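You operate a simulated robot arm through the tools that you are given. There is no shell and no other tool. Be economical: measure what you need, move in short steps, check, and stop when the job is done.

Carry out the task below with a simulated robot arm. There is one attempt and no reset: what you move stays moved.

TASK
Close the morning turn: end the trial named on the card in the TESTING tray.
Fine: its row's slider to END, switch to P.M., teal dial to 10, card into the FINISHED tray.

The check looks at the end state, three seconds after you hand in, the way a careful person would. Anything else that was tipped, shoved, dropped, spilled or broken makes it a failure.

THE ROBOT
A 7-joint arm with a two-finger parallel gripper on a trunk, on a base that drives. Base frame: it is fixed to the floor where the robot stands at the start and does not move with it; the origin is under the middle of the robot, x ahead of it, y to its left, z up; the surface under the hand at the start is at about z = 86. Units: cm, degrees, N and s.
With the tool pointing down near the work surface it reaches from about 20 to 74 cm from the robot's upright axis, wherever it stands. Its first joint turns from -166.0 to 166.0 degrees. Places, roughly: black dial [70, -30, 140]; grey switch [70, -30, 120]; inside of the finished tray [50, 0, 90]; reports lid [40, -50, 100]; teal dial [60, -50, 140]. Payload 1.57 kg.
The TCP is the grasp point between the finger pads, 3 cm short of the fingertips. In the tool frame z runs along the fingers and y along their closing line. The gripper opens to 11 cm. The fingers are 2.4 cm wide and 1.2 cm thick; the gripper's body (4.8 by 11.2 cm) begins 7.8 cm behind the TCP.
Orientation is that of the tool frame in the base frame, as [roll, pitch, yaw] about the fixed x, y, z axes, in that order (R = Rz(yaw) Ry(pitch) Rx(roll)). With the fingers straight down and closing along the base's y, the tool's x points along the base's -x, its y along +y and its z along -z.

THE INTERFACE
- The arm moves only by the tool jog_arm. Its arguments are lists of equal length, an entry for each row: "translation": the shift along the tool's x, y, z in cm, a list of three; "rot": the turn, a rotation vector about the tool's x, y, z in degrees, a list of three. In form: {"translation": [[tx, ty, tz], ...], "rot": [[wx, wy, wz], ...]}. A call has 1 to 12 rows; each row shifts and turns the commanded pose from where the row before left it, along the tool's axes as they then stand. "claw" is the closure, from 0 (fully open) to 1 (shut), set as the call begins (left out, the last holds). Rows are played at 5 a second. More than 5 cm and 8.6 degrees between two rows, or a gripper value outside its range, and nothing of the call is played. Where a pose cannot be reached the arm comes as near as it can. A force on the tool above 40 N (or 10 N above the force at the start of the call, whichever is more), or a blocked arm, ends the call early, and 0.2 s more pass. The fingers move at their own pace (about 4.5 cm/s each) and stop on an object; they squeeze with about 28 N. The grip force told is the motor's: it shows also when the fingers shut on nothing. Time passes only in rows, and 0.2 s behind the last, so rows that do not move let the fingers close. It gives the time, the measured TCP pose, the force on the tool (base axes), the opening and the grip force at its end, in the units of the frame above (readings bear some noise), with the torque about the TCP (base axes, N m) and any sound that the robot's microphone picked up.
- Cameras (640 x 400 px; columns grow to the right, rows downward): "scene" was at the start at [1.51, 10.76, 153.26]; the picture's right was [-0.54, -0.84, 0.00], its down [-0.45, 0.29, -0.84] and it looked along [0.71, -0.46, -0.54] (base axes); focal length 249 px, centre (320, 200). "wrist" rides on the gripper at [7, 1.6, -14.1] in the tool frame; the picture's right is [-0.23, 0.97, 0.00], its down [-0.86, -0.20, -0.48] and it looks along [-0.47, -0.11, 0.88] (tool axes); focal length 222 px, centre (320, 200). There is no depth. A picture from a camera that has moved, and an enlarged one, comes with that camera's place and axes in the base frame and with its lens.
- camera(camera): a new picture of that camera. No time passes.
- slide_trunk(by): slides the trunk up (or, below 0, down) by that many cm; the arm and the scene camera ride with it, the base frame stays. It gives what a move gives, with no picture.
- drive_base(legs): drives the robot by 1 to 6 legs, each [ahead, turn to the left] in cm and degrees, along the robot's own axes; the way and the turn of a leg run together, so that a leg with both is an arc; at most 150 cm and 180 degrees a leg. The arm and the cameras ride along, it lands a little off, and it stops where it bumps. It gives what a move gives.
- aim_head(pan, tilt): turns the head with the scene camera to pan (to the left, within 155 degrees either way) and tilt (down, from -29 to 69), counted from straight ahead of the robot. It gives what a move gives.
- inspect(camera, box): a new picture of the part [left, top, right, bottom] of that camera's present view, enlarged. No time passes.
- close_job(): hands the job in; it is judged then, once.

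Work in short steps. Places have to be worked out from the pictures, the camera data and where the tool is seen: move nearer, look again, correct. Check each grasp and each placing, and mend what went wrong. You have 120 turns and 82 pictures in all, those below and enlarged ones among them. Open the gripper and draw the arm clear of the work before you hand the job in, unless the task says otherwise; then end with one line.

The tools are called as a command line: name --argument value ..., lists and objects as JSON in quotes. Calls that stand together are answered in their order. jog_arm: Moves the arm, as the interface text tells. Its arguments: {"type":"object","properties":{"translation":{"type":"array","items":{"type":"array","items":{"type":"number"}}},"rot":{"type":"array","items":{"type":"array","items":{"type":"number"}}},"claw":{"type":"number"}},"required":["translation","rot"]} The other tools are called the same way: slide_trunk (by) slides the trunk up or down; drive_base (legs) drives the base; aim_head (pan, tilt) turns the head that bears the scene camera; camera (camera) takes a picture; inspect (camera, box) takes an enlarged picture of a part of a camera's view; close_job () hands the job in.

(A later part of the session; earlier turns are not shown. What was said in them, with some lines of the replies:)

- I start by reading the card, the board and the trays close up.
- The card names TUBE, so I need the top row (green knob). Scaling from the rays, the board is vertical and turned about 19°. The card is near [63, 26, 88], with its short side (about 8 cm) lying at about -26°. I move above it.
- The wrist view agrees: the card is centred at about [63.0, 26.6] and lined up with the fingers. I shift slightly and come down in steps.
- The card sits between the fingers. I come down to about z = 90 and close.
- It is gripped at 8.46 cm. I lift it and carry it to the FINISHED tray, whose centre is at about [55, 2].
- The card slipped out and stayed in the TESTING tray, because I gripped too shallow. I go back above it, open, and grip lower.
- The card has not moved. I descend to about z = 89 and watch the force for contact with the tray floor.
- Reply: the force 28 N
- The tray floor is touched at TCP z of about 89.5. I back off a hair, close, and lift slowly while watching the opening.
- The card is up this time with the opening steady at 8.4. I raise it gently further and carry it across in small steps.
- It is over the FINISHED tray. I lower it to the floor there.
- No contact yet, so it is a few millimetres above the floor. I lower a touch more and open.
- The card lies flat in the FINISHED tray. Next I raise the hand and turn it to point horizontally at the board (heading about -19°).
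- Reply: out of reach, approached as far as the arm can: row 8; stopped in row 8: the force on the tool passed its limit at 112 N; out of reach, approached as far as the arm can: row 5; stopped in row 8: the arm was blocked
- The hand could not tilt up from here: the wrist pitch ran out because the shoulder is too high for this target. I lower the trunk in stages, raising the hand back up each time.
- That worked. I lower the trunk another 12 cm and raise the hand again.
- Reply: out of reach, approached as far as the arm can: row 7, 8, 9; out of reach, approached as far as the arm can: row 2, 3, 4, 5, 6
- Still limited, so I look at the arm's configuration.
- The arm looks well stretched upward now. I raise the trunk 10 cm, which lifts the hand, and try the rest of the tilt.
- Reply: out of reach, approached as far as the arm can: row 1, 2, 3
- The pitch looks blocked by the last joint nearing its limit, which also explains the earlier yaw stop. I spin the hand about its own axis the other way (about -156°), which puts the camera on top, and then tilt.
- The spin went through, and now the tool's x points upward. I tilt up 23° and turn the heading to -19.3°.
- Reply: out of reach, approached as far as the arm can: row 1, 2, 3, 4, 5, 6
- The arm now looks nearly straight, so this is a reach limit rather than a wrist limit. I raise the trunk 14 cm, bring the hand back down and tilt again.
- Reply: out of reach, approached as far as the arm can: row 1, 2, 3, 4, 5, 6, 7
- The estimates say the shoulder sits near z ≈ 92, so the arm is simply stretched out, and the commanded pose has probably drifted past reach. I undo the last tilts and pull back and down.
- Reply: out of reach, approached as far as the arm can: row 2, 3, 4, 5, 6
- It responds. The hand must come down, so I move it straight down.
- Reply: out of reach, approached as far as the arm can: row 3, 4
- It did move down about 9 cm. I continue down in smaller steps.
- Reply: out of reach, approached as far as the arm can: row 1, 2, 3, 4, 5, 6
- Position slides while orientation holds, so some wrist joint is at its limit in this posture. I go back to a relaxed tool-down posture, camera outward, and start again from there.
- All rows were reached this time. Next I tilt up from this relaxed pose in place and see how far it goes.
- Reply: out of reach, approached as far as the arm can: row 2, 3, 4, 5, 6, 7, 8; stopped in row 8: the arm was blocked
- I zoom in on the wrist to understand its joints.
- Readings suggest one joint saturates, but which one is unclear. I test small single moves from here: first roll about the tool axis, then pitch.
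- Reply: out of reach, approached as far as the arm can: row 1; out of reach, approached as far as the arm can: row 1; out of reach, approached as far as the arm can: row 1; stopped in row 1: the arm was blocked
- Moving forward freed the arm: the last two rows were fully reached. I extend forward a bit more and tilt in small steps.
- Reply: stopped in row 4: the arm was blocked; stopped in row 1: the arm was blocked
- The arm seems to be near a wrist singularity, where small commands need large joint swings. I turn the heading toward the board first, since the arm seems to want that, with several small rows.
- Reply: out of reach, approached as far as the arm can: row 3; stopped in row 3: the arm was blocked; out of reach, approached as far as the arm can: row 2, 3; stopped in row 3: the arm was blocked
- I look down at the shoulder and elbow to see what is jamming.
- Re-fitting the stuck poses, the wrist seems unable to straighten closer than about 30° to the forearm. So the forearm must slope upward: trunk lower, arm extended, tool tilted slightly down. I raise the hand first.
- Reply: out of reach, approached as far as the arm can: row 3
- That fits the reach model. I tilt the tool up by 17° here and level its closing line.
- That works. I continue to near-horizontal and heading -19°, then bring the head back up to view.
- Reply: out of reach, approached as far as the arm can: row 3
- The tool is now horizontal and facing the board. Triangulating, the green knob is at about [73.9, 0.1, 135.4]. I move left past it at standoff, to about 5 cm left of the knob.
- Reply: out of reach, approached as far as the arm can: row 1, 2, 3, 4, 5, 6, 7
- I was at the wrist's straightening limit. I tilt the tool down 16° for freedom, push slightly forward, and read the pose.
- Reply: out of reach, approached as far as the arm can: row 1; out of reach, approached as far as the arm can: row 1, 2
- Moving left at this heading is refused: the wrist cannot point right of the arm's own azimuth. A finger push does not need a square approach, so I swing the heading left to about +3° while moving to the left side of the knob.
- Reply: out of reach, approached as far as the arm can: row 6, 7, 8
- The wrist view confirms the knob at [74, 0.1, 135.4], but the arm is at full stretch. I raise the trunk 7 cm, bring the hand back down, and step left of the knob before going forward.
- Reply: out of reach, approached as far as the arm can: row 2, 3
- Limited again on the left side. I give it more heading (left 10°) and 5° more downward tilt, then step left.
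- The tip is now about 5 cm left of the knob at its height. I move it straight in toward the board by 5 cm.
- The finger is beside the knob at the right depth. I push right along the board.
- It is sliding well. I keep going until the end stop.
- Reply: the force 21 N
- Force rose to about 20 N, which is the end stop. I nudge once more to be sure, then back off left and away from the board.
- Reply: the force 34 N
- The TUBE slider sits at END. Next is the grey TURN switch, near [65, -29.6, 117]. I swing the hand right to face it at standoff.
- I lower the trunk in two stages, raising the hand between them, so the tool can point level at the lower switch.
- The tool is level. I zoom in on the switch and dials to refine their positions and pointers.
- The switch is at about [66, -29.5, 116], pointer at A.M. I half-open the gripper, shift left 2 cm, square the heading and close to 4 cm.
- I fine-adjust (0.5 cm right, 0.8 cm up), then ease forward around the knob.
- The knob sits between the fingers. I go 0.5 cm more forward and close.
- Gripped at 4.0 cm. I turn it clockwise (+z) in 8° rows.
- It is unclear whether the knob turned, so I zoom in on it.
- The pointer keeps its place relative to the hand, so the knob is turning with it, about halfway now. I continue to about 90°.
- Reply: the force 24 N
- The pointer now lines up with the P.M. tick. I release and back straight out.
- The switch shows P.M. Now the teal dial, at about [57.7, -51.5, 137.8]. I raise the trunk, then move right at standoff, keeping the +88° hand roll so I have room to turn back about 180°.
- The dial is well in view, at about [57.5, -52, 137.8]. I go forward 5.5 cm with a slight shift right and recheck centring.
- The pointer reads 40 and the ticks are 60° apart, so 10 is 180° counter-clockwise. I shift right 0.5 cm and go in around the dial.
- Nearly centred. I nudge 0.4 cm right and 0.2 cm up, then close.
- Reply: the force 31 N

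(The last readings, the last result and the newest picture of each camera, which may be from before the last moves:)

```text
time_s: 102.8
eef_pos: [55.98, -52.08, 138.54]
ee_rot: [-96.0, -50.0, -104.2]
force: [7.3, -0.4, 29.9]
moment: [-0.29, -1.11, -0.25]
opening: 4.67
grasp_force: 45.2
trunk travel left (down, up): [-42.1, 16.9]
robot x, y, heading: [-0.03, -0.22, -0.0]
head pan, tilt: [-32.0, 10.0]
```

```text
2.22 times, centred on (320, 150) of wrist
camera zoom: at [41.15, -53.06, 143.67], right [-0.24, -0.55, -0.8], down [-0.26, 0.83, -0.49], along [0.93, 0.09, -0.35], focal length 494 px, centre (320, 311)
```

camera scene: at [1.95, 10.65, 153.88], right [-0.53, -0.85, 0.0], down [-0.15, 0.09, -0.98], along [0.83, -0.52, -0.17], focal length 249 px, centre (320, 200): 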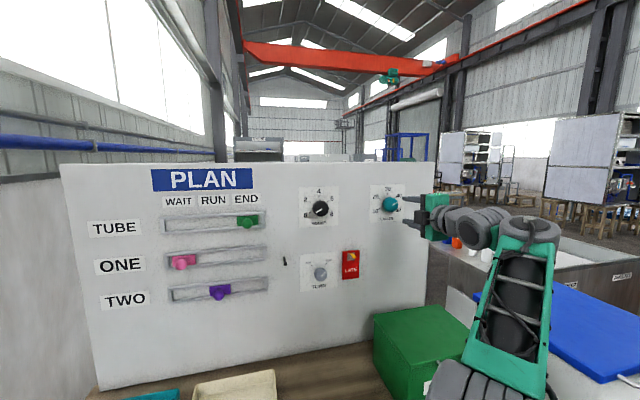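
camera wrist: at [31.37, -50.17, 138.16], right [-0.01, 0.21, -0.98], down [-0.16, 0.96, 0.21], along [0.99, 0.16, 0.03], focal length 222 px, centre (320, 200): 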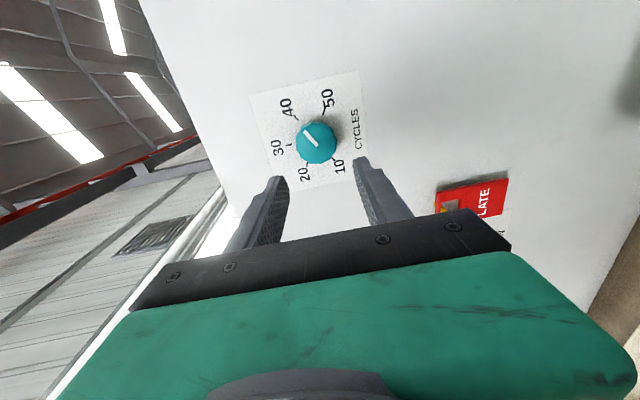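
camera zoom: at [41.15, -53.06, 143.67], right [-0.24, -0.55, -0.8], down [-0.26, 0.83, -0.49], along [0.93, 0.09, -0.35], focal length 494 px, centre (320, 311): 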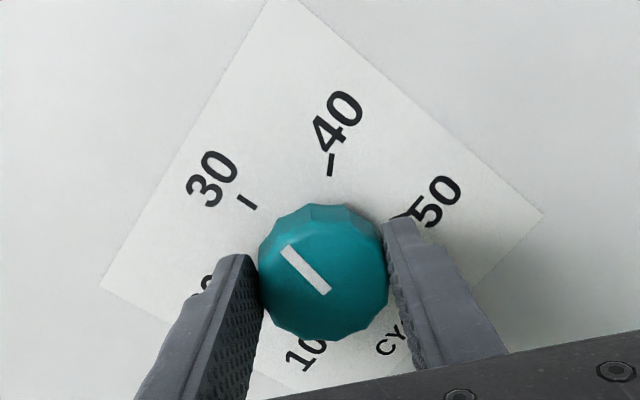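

The dial turns with the hand, with the pointer now near 30. The 30 N upward reaction suggests my axis is slightly low, so I shift up 0.5 cm and continue.

jog_arm --translation '[[0.38, -0.32, 0]]' --rot '[[0, 0, 0]]'

jog_arm --translation '[[0, 0, 0], [0, 0, 0], [0, 0, 0], [0, 0, 0], [0, 0, 0], [0, 0, 0]]' --rot '[[0, 0, -8], [0, 0, -8], [0, 0, -8], [0, 0, -8], [0, 0, -8], [0, 0, -8]]'

inspect --camera "wrist" --box '[200, 60, 440, 240]'

```text
time_s: 103.2
eef_pos: [56.08, -51.99, 138.65]
ee_rot: [-96.8, -49.6, -103.7]
force: [-1.8, 11.6, 12.2]
moment: [-0.37, -1.36, 0.35]
opening: 4.67
grasp_force: 45.2
trunk travel left (down, up): [-42.1, 16.9]
robot x, y, heading: [-0.23, -0.17, -0.0]
head pan, tilt: [-32.0, 10.0]
```

```text
time_s: 104.6
eef_pos: [56.34, -51.86, 138.61]
ee_rot: [118.7, -80.8, 43.1]
force: [0.7, 30.2, -2.3]
moment: [0.07, -0.47, 0.65]
opening: 4.7
grasp_force: 45.0
trunk travel left (down, up): [-42.1, 16.9]
robot x, y, heading: [0.3, -0.24, -0.1]
head pan, tilt: [-32.0, 10.0]
```

```text
2.22 times, centred on (320, 150) of wrist
camera zoom: at [43.2, -48.13, 146.73], right [-0.32, -0.94, -0.09], down [-0.49, 0.25, -0.84], along [0.81, -0.23, -0.54], focal length 494 px, centre (320, 311)
```

zoom: 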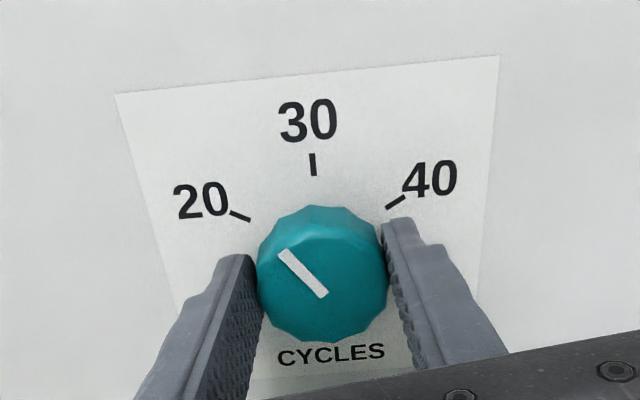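

Now at about -36°, halfway. The side force of 30 N points left, so I shift left 0.4 cm and continue.

jog_arm --translation '[[0, -0.45, 0]]' --rot '[[0, 0, 0]]'

jog_arm --translation '[[0, 0, 0], [0, 0, 0], [0, 0, 0], [0, 0, 0], [0, 0, 0]]' --rot '[[0, 0, -8], [0, 0, -8], [0, 0, -8], [0, 0, -8], [0, 0, -8]]'

inspect --camera "wrist" --box '[200, 60, 440, 240]'

```text
time_s: 105.0
eef_pos: [56.18, -51.79, 138.71]
ee_rot: [118.2, -81.1, 43.0]
force: [4.1, 17.2, 8.0]
moment: [0.28, 0.65, 0.67]
opening: 4.68
grasp_force: 45.0
trunk travel left (down, up): [-42.1, 16.9]
robot x, y, heading: [0.35, 0.25, 0.2]
head pan, tilt: [-32.0, 10.0]
```

```text
time_s: 105.5
eef_pos: [56.22, -51.83, 138.59]
ee_rot: [105.4, -72.1, 57.0]
force: [-16.3, 15.9, -6.7]
moment: [-0.04, -0.34, 1.02]
opening: 4.69
grasp_force: 44.9
out of reach, approached as far as the arm can: row 2
trunk travel left (down, up): [-42.1, 16.9]
robot x, y, heading: [0.0, -0.43, -0.1]
head pan, tilt: [-32.0, 10.0]
stopped in row 2: the force on the tool passed its limit at 52 N (the readings are from after the stop); the commanded pose is now the measured one
```

```text
2.22 times, centred on (320, 150) of wrist
camera zoom: at [43.63, -47.05, 146.81], right [-0.31, -0.95, 0.07], down [-0.54, 0.11, -0.83], along [0.78, -0.3, -0.55], focal length 494 px, centre (320, 311)
```

zoom: 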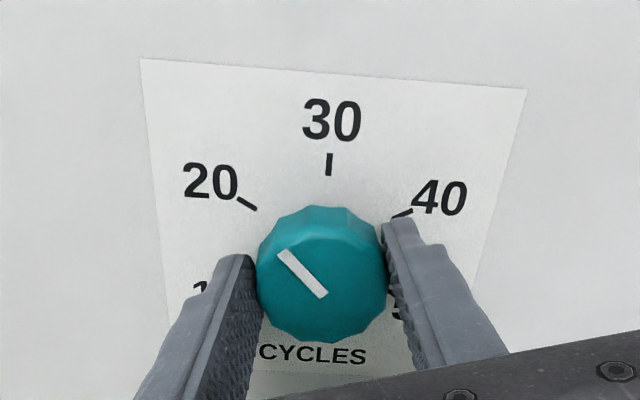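

The roll limit is reached with about 75° to go. I open, back out 4 cm, roll +80°, and come back in to regrasp.

jog_arm --translation '[[0, 0, 0], [0, 0, 0], [0, 0, -2], [0, 0, -2]]' --rot '[[0, 0, 0], [0, 0, 0], [0, 0, 0], [0, 0, 0]]' --claw 0.45

jog_arm --translation '[[0, 0, 0], [0, 0, 0], [0, 0, 0], [0, 0, 0], [0, 0, 0], [0, 0, 0], [0, 0, 0], [0, 0, 0], [0, 0, 0], [0, 0, 0]]' --rot '[[0, 0, 8], [0, 0, 8], [0, 0, 8], [0, 0, 8], [0, 0, 8], [0, 0, 8], [0, 0, 8], [0, 0, 8], [0, 0, 8], [0, 0, 8]]'

inspect --camera "wrist" --box '[200, 60, 440, 240]'

```text
time_s: 106.5
eef_pos: [52.62, -50.88, 138.68]
ee_rot: [105.9, -72.2, 56.3]
force: [-0.9, -0.1, -0.5]
moment: [0.03, 0.02, 0.01]
opening: 6.03
grasp_force: 0.1
trunk travel left (down, up): [-42.1, 16.9]
robot x, y, heading: [-0.01, 0.05, -0.1]
head pan, tilt: [-32.0, 10.0]
```

```text
time_s: 108.7
eef_pos: [52.52, -51.01, 138.73]
ee_rot: [-95.4, -26.9, -106.2]
force: [-0.2, 0.4, 1.0]
moment: [0.01, -0.01, 0.02]
opening: 6.04
grasp_force: 0.0
trunk travel left (down, up): [-42.1, 16.9]
robot x, y, heading: [0.23, 0.19, -0.2]
head pan, tilt: [-32.0, 10.0]
```

```text
2.22 times, centred on (320, 150) of wrist
camera zoom: at [37.25, -53.14, 141.55], right [-0.15, -0.2, -0.97], down [-0.2, 0.97, -0.17], along [0.97, 0.16, -0.19], focal length 494 px, centre (320, 311)
```

zoom: 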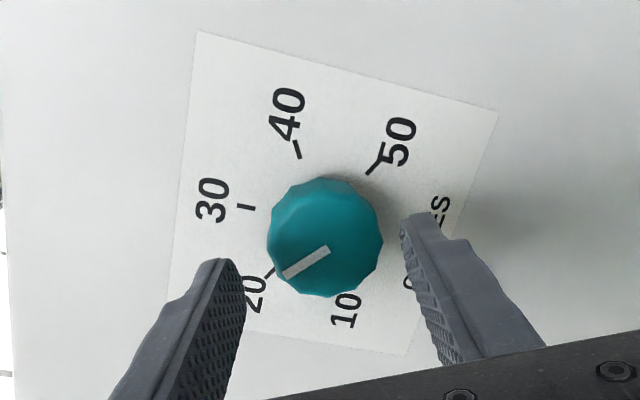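

The pointer is at about -45°, with 75° left to reach 10. I re-enter, grip and turn.

jog_arm --translation '[[-0.1, -0.25, 1.5], [0, 0, 1.5], [0, 0, 0.9]]' --rot '[[0, 0, 0], [0, 0, 0], [0, 0, 0]]'

jog_arm --translation '[[0, 0, 0], [0, 0, 0], [0, 0, 0], [0, 0, 0]]' --rot '[[0, 0, 0], [0, 0, 0], [0, 0, 0], [0, 0, 0]]' --claw 1

jog_arm --translation '[[0, 0, 0], [0, 0, 0], [0, 0, 0], [0, 0, 0], [0, 0, 0]]' --rot '[[0, 0, -8], [0, 0, -8], [0, 0, -8], [0, 0, -8], [0, 0, -8]]'

inspect --camera "wrist" --box '[200, 60, 440, 240]'

```text
time_s: 109.5
eef_pos: [56.36, -52.02, 138.52]
ee_rot: [-95.4, -27.0, -106.1]
force: [-0.3, 0.2, 0.4]
moment: [0.0, 0.02, 0.01]
opening: 6.04
grasp_force: 0.1
trunk travel left (down, up): [-42.1, 16.9]
robot x, y, heading: [-0.14, 0.24, 0.0]
head pan, tilt: [-32.0, 10.0]
```

```text
time_s: 110.5
eef_pos: [56.22, -52.22, 138.43]
ee_rot: [-95.4, -26.9, -106.2]
force: [-3.3, 0.1, -7.5]
moment: [-0.04, -0.09, -0.35]
opening: 4.7
grasp_force: 43.0
trunk travel left (down, up): [-42.1, 16.9]
robot x, y, heading: [-0.19, 0.12, -0.3]
head pan, tilt: [-32.0, 10.0]
```

```text
time_s: 111.7
eef_pos: [56.3, -52.13, 138.53]
ee_rot: [-102.1, -66.8, -97.5]
force: [-7.1, 1.8, -6.5]
moment: [-0.06, -0.17, -0.61]
opening: 4.69
grasp_force: 44.5
trunk travel left (down, up): [-42.1, 16.9]
robot x, y, heading: [-0.04, 0.14, -0.4]
head pan, tilt: [-32.0, 10.0]
```

```text
2.22 times, centred on (320, 150) of wrist
camera zoom: at [42.13, -51.71, 145.44], right [-0.3, -0.75, -0.58], down [-0.34, 0.66, -0.67], along [0.89, 0.0, -0.46], focal length 494 px, centre (320, 311)
```

zoom: 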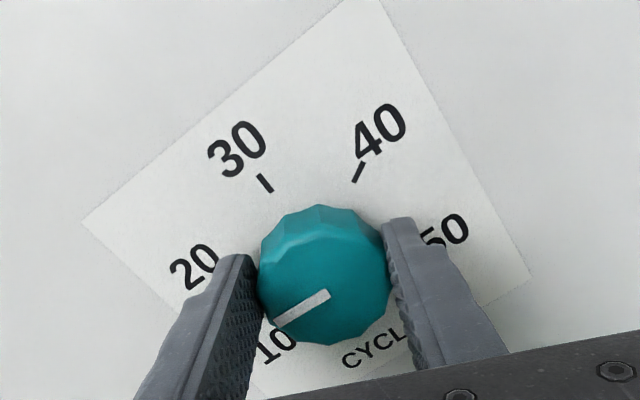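

Smooth, at about -85° now. I turn 35° more.

jog_arm --translation '[[0, 0, 0], [0, 0, 0], [0, 0, 0], [0, 0, 0], [0, 0, 0]]' --rot '[[0, 0, -7], [0, 0, -7], [0, 0, -7], [0, 0, -7], [0, 0, -7]]'

jog_arm --translation '[[0, 0, 0], [0, 0, 0], [0, 0, -2.5], [0, 0, -3], [0, 0, -3]]' --rot '[[0, 0, 0], [0, 0, 0], [0, 0, 0], [0, 0, 0], [0, 0, 0]]' --claw 0.45

inspect --camera "wrist" --box '[220, 60, 420, 220]'

```text
time_s: 112.9
eef_pos: [56.43, -51.82, 138.69]
ee_rot: [111.0, -76.9, 51.0]
force: [-4.3, 6.2, -2.1]
moment: [0.98, -0.64, 0.27]
opening: 4.71
grasp_force: 45.4
trunk travel left (down, up): [-42.1, 16.9]
robot x, y, heading: [0.16, -0.19, 0.1]
head pan, tilt: [-32.0, 10.0]
```

```text
time_s: 114.1
eef_pos: [48.37, -49.45, 139.29]
ee_rot: [111.8, -77.1, 50.3]
force: [0.0, 0.3, 0.2]
moment: [-0.02, 0.01, -0.04]
opening: 6.07
grasp_force: 0.1
trunk travel left (down, up): [-42.1, 16.9]
robot x, y, heading: [-0.33, -0.13, 0.0]
head pan, tilt: [-32.0, 10.0]
```

```text
2.50 times, centred on (320, 140) of wrist
camera zoom: at [35.63, -45.25, 147.6], right [-0.32, -0.95, -0.02], down [-0.52, 0.19, -0.83], along [0.79, -0.26, -0.55], focal length 555 px, centre (320, 350)
```

zoom: 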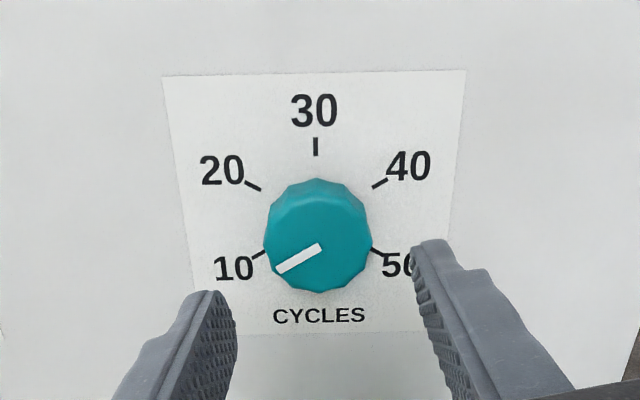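

The pointer is lined up with 10. I draw the arm back clear and take a final look at everything.

jog_arm --translation '[[0, 0, -3], [0, 0, -3], [0, 0, -3]]' --rot '[[0, 0, 0], [0, 0, 0], [0, 0, 0]]' --claw 0

aim_head --pan -28 --tilt 28

camera --camera "scene"

inspect --camera "scene" --box '[100, 60, 420, 220]'

```text
time_s: 114.9
eef_pos: [39.76, -46.64, 140.09]
ee_rot: [111.8, -77.0, 50.0]
force: [0.1, 0.4, 0.4]
moment: [-0.01, -0.04, -0.02]
opening: 11.0
grasp_force: 0.0
trunk travel left (down, up): [-42.1, 16.9]
robot x, y, heading: [0.05, -0.5, -0.2]
head pan, tilt: [-32.0, 10.0]
```

```text
time_s: 115.7
eef_pos: [39.82, -46.55, 139.98]
ee_rot: [111.8, -77.0, 50.1]
force: [0.1, 0.0, 0.2]
moment: [-0.03, -0.02, -0.01]
opening: 10.99
grasp_force: 0.0
trunk travel left (down, up): [-42.1, 16.9]
robot x, y, heading: [0.12, -0.02, -0.0]
head pan, tilt: [-28.0, 28.0]
```

```text
21 pictures are left
camera scene: at [2.12, 11.38, 150.96], right [-0.47, -0.88, 0.0], down [-0.41, 0.22, -0.88], along [0.78, -0.42, -0.47], focal length 249 px, centre (320, 200)
```

scene: 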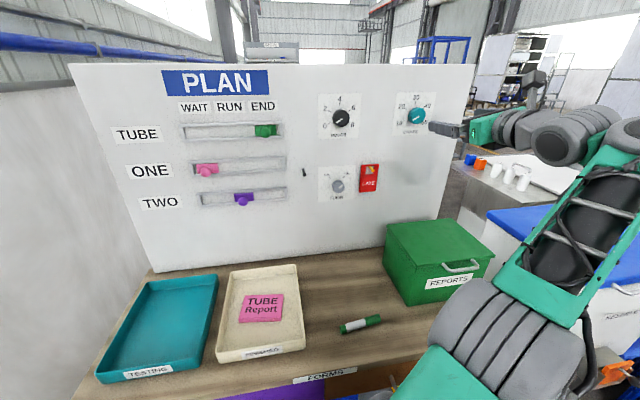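

```text
2.00 times, centred on (260, 140) of scene
camera zoom: at [2.12, 11.38, 150.96], right [-0.47, -0.88, 0.0], down [-0.41, 0.22, -0.88], along [0.78, -0.42, -0.47], focal length 498 px, centre (440, 320)
```

zoom: 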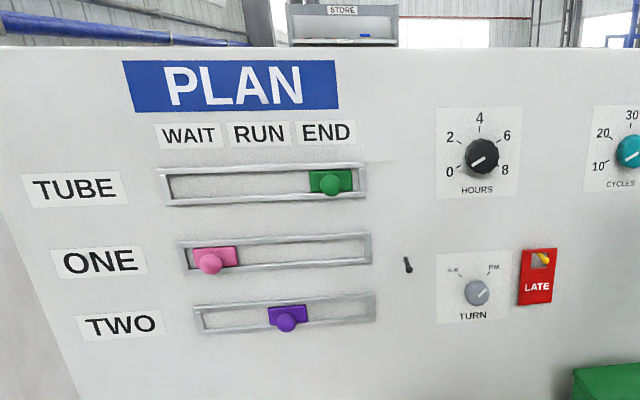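

All four conditions are met: TUBE slider against its END stop, TURN on P.M., CYCLES on 10, and the card in FINISHED. The other sliders, the HOURS dial, LATE, the marker and the box look as before. The arm is clear and the gripper open, so I hand in.

close_job

```text
The job is handed in.
```

The job is handed in: the TUBE slider is at END, the switch is on P.M., the teal dial is on 10, and the TUBE card lies in the FINISHED tray.
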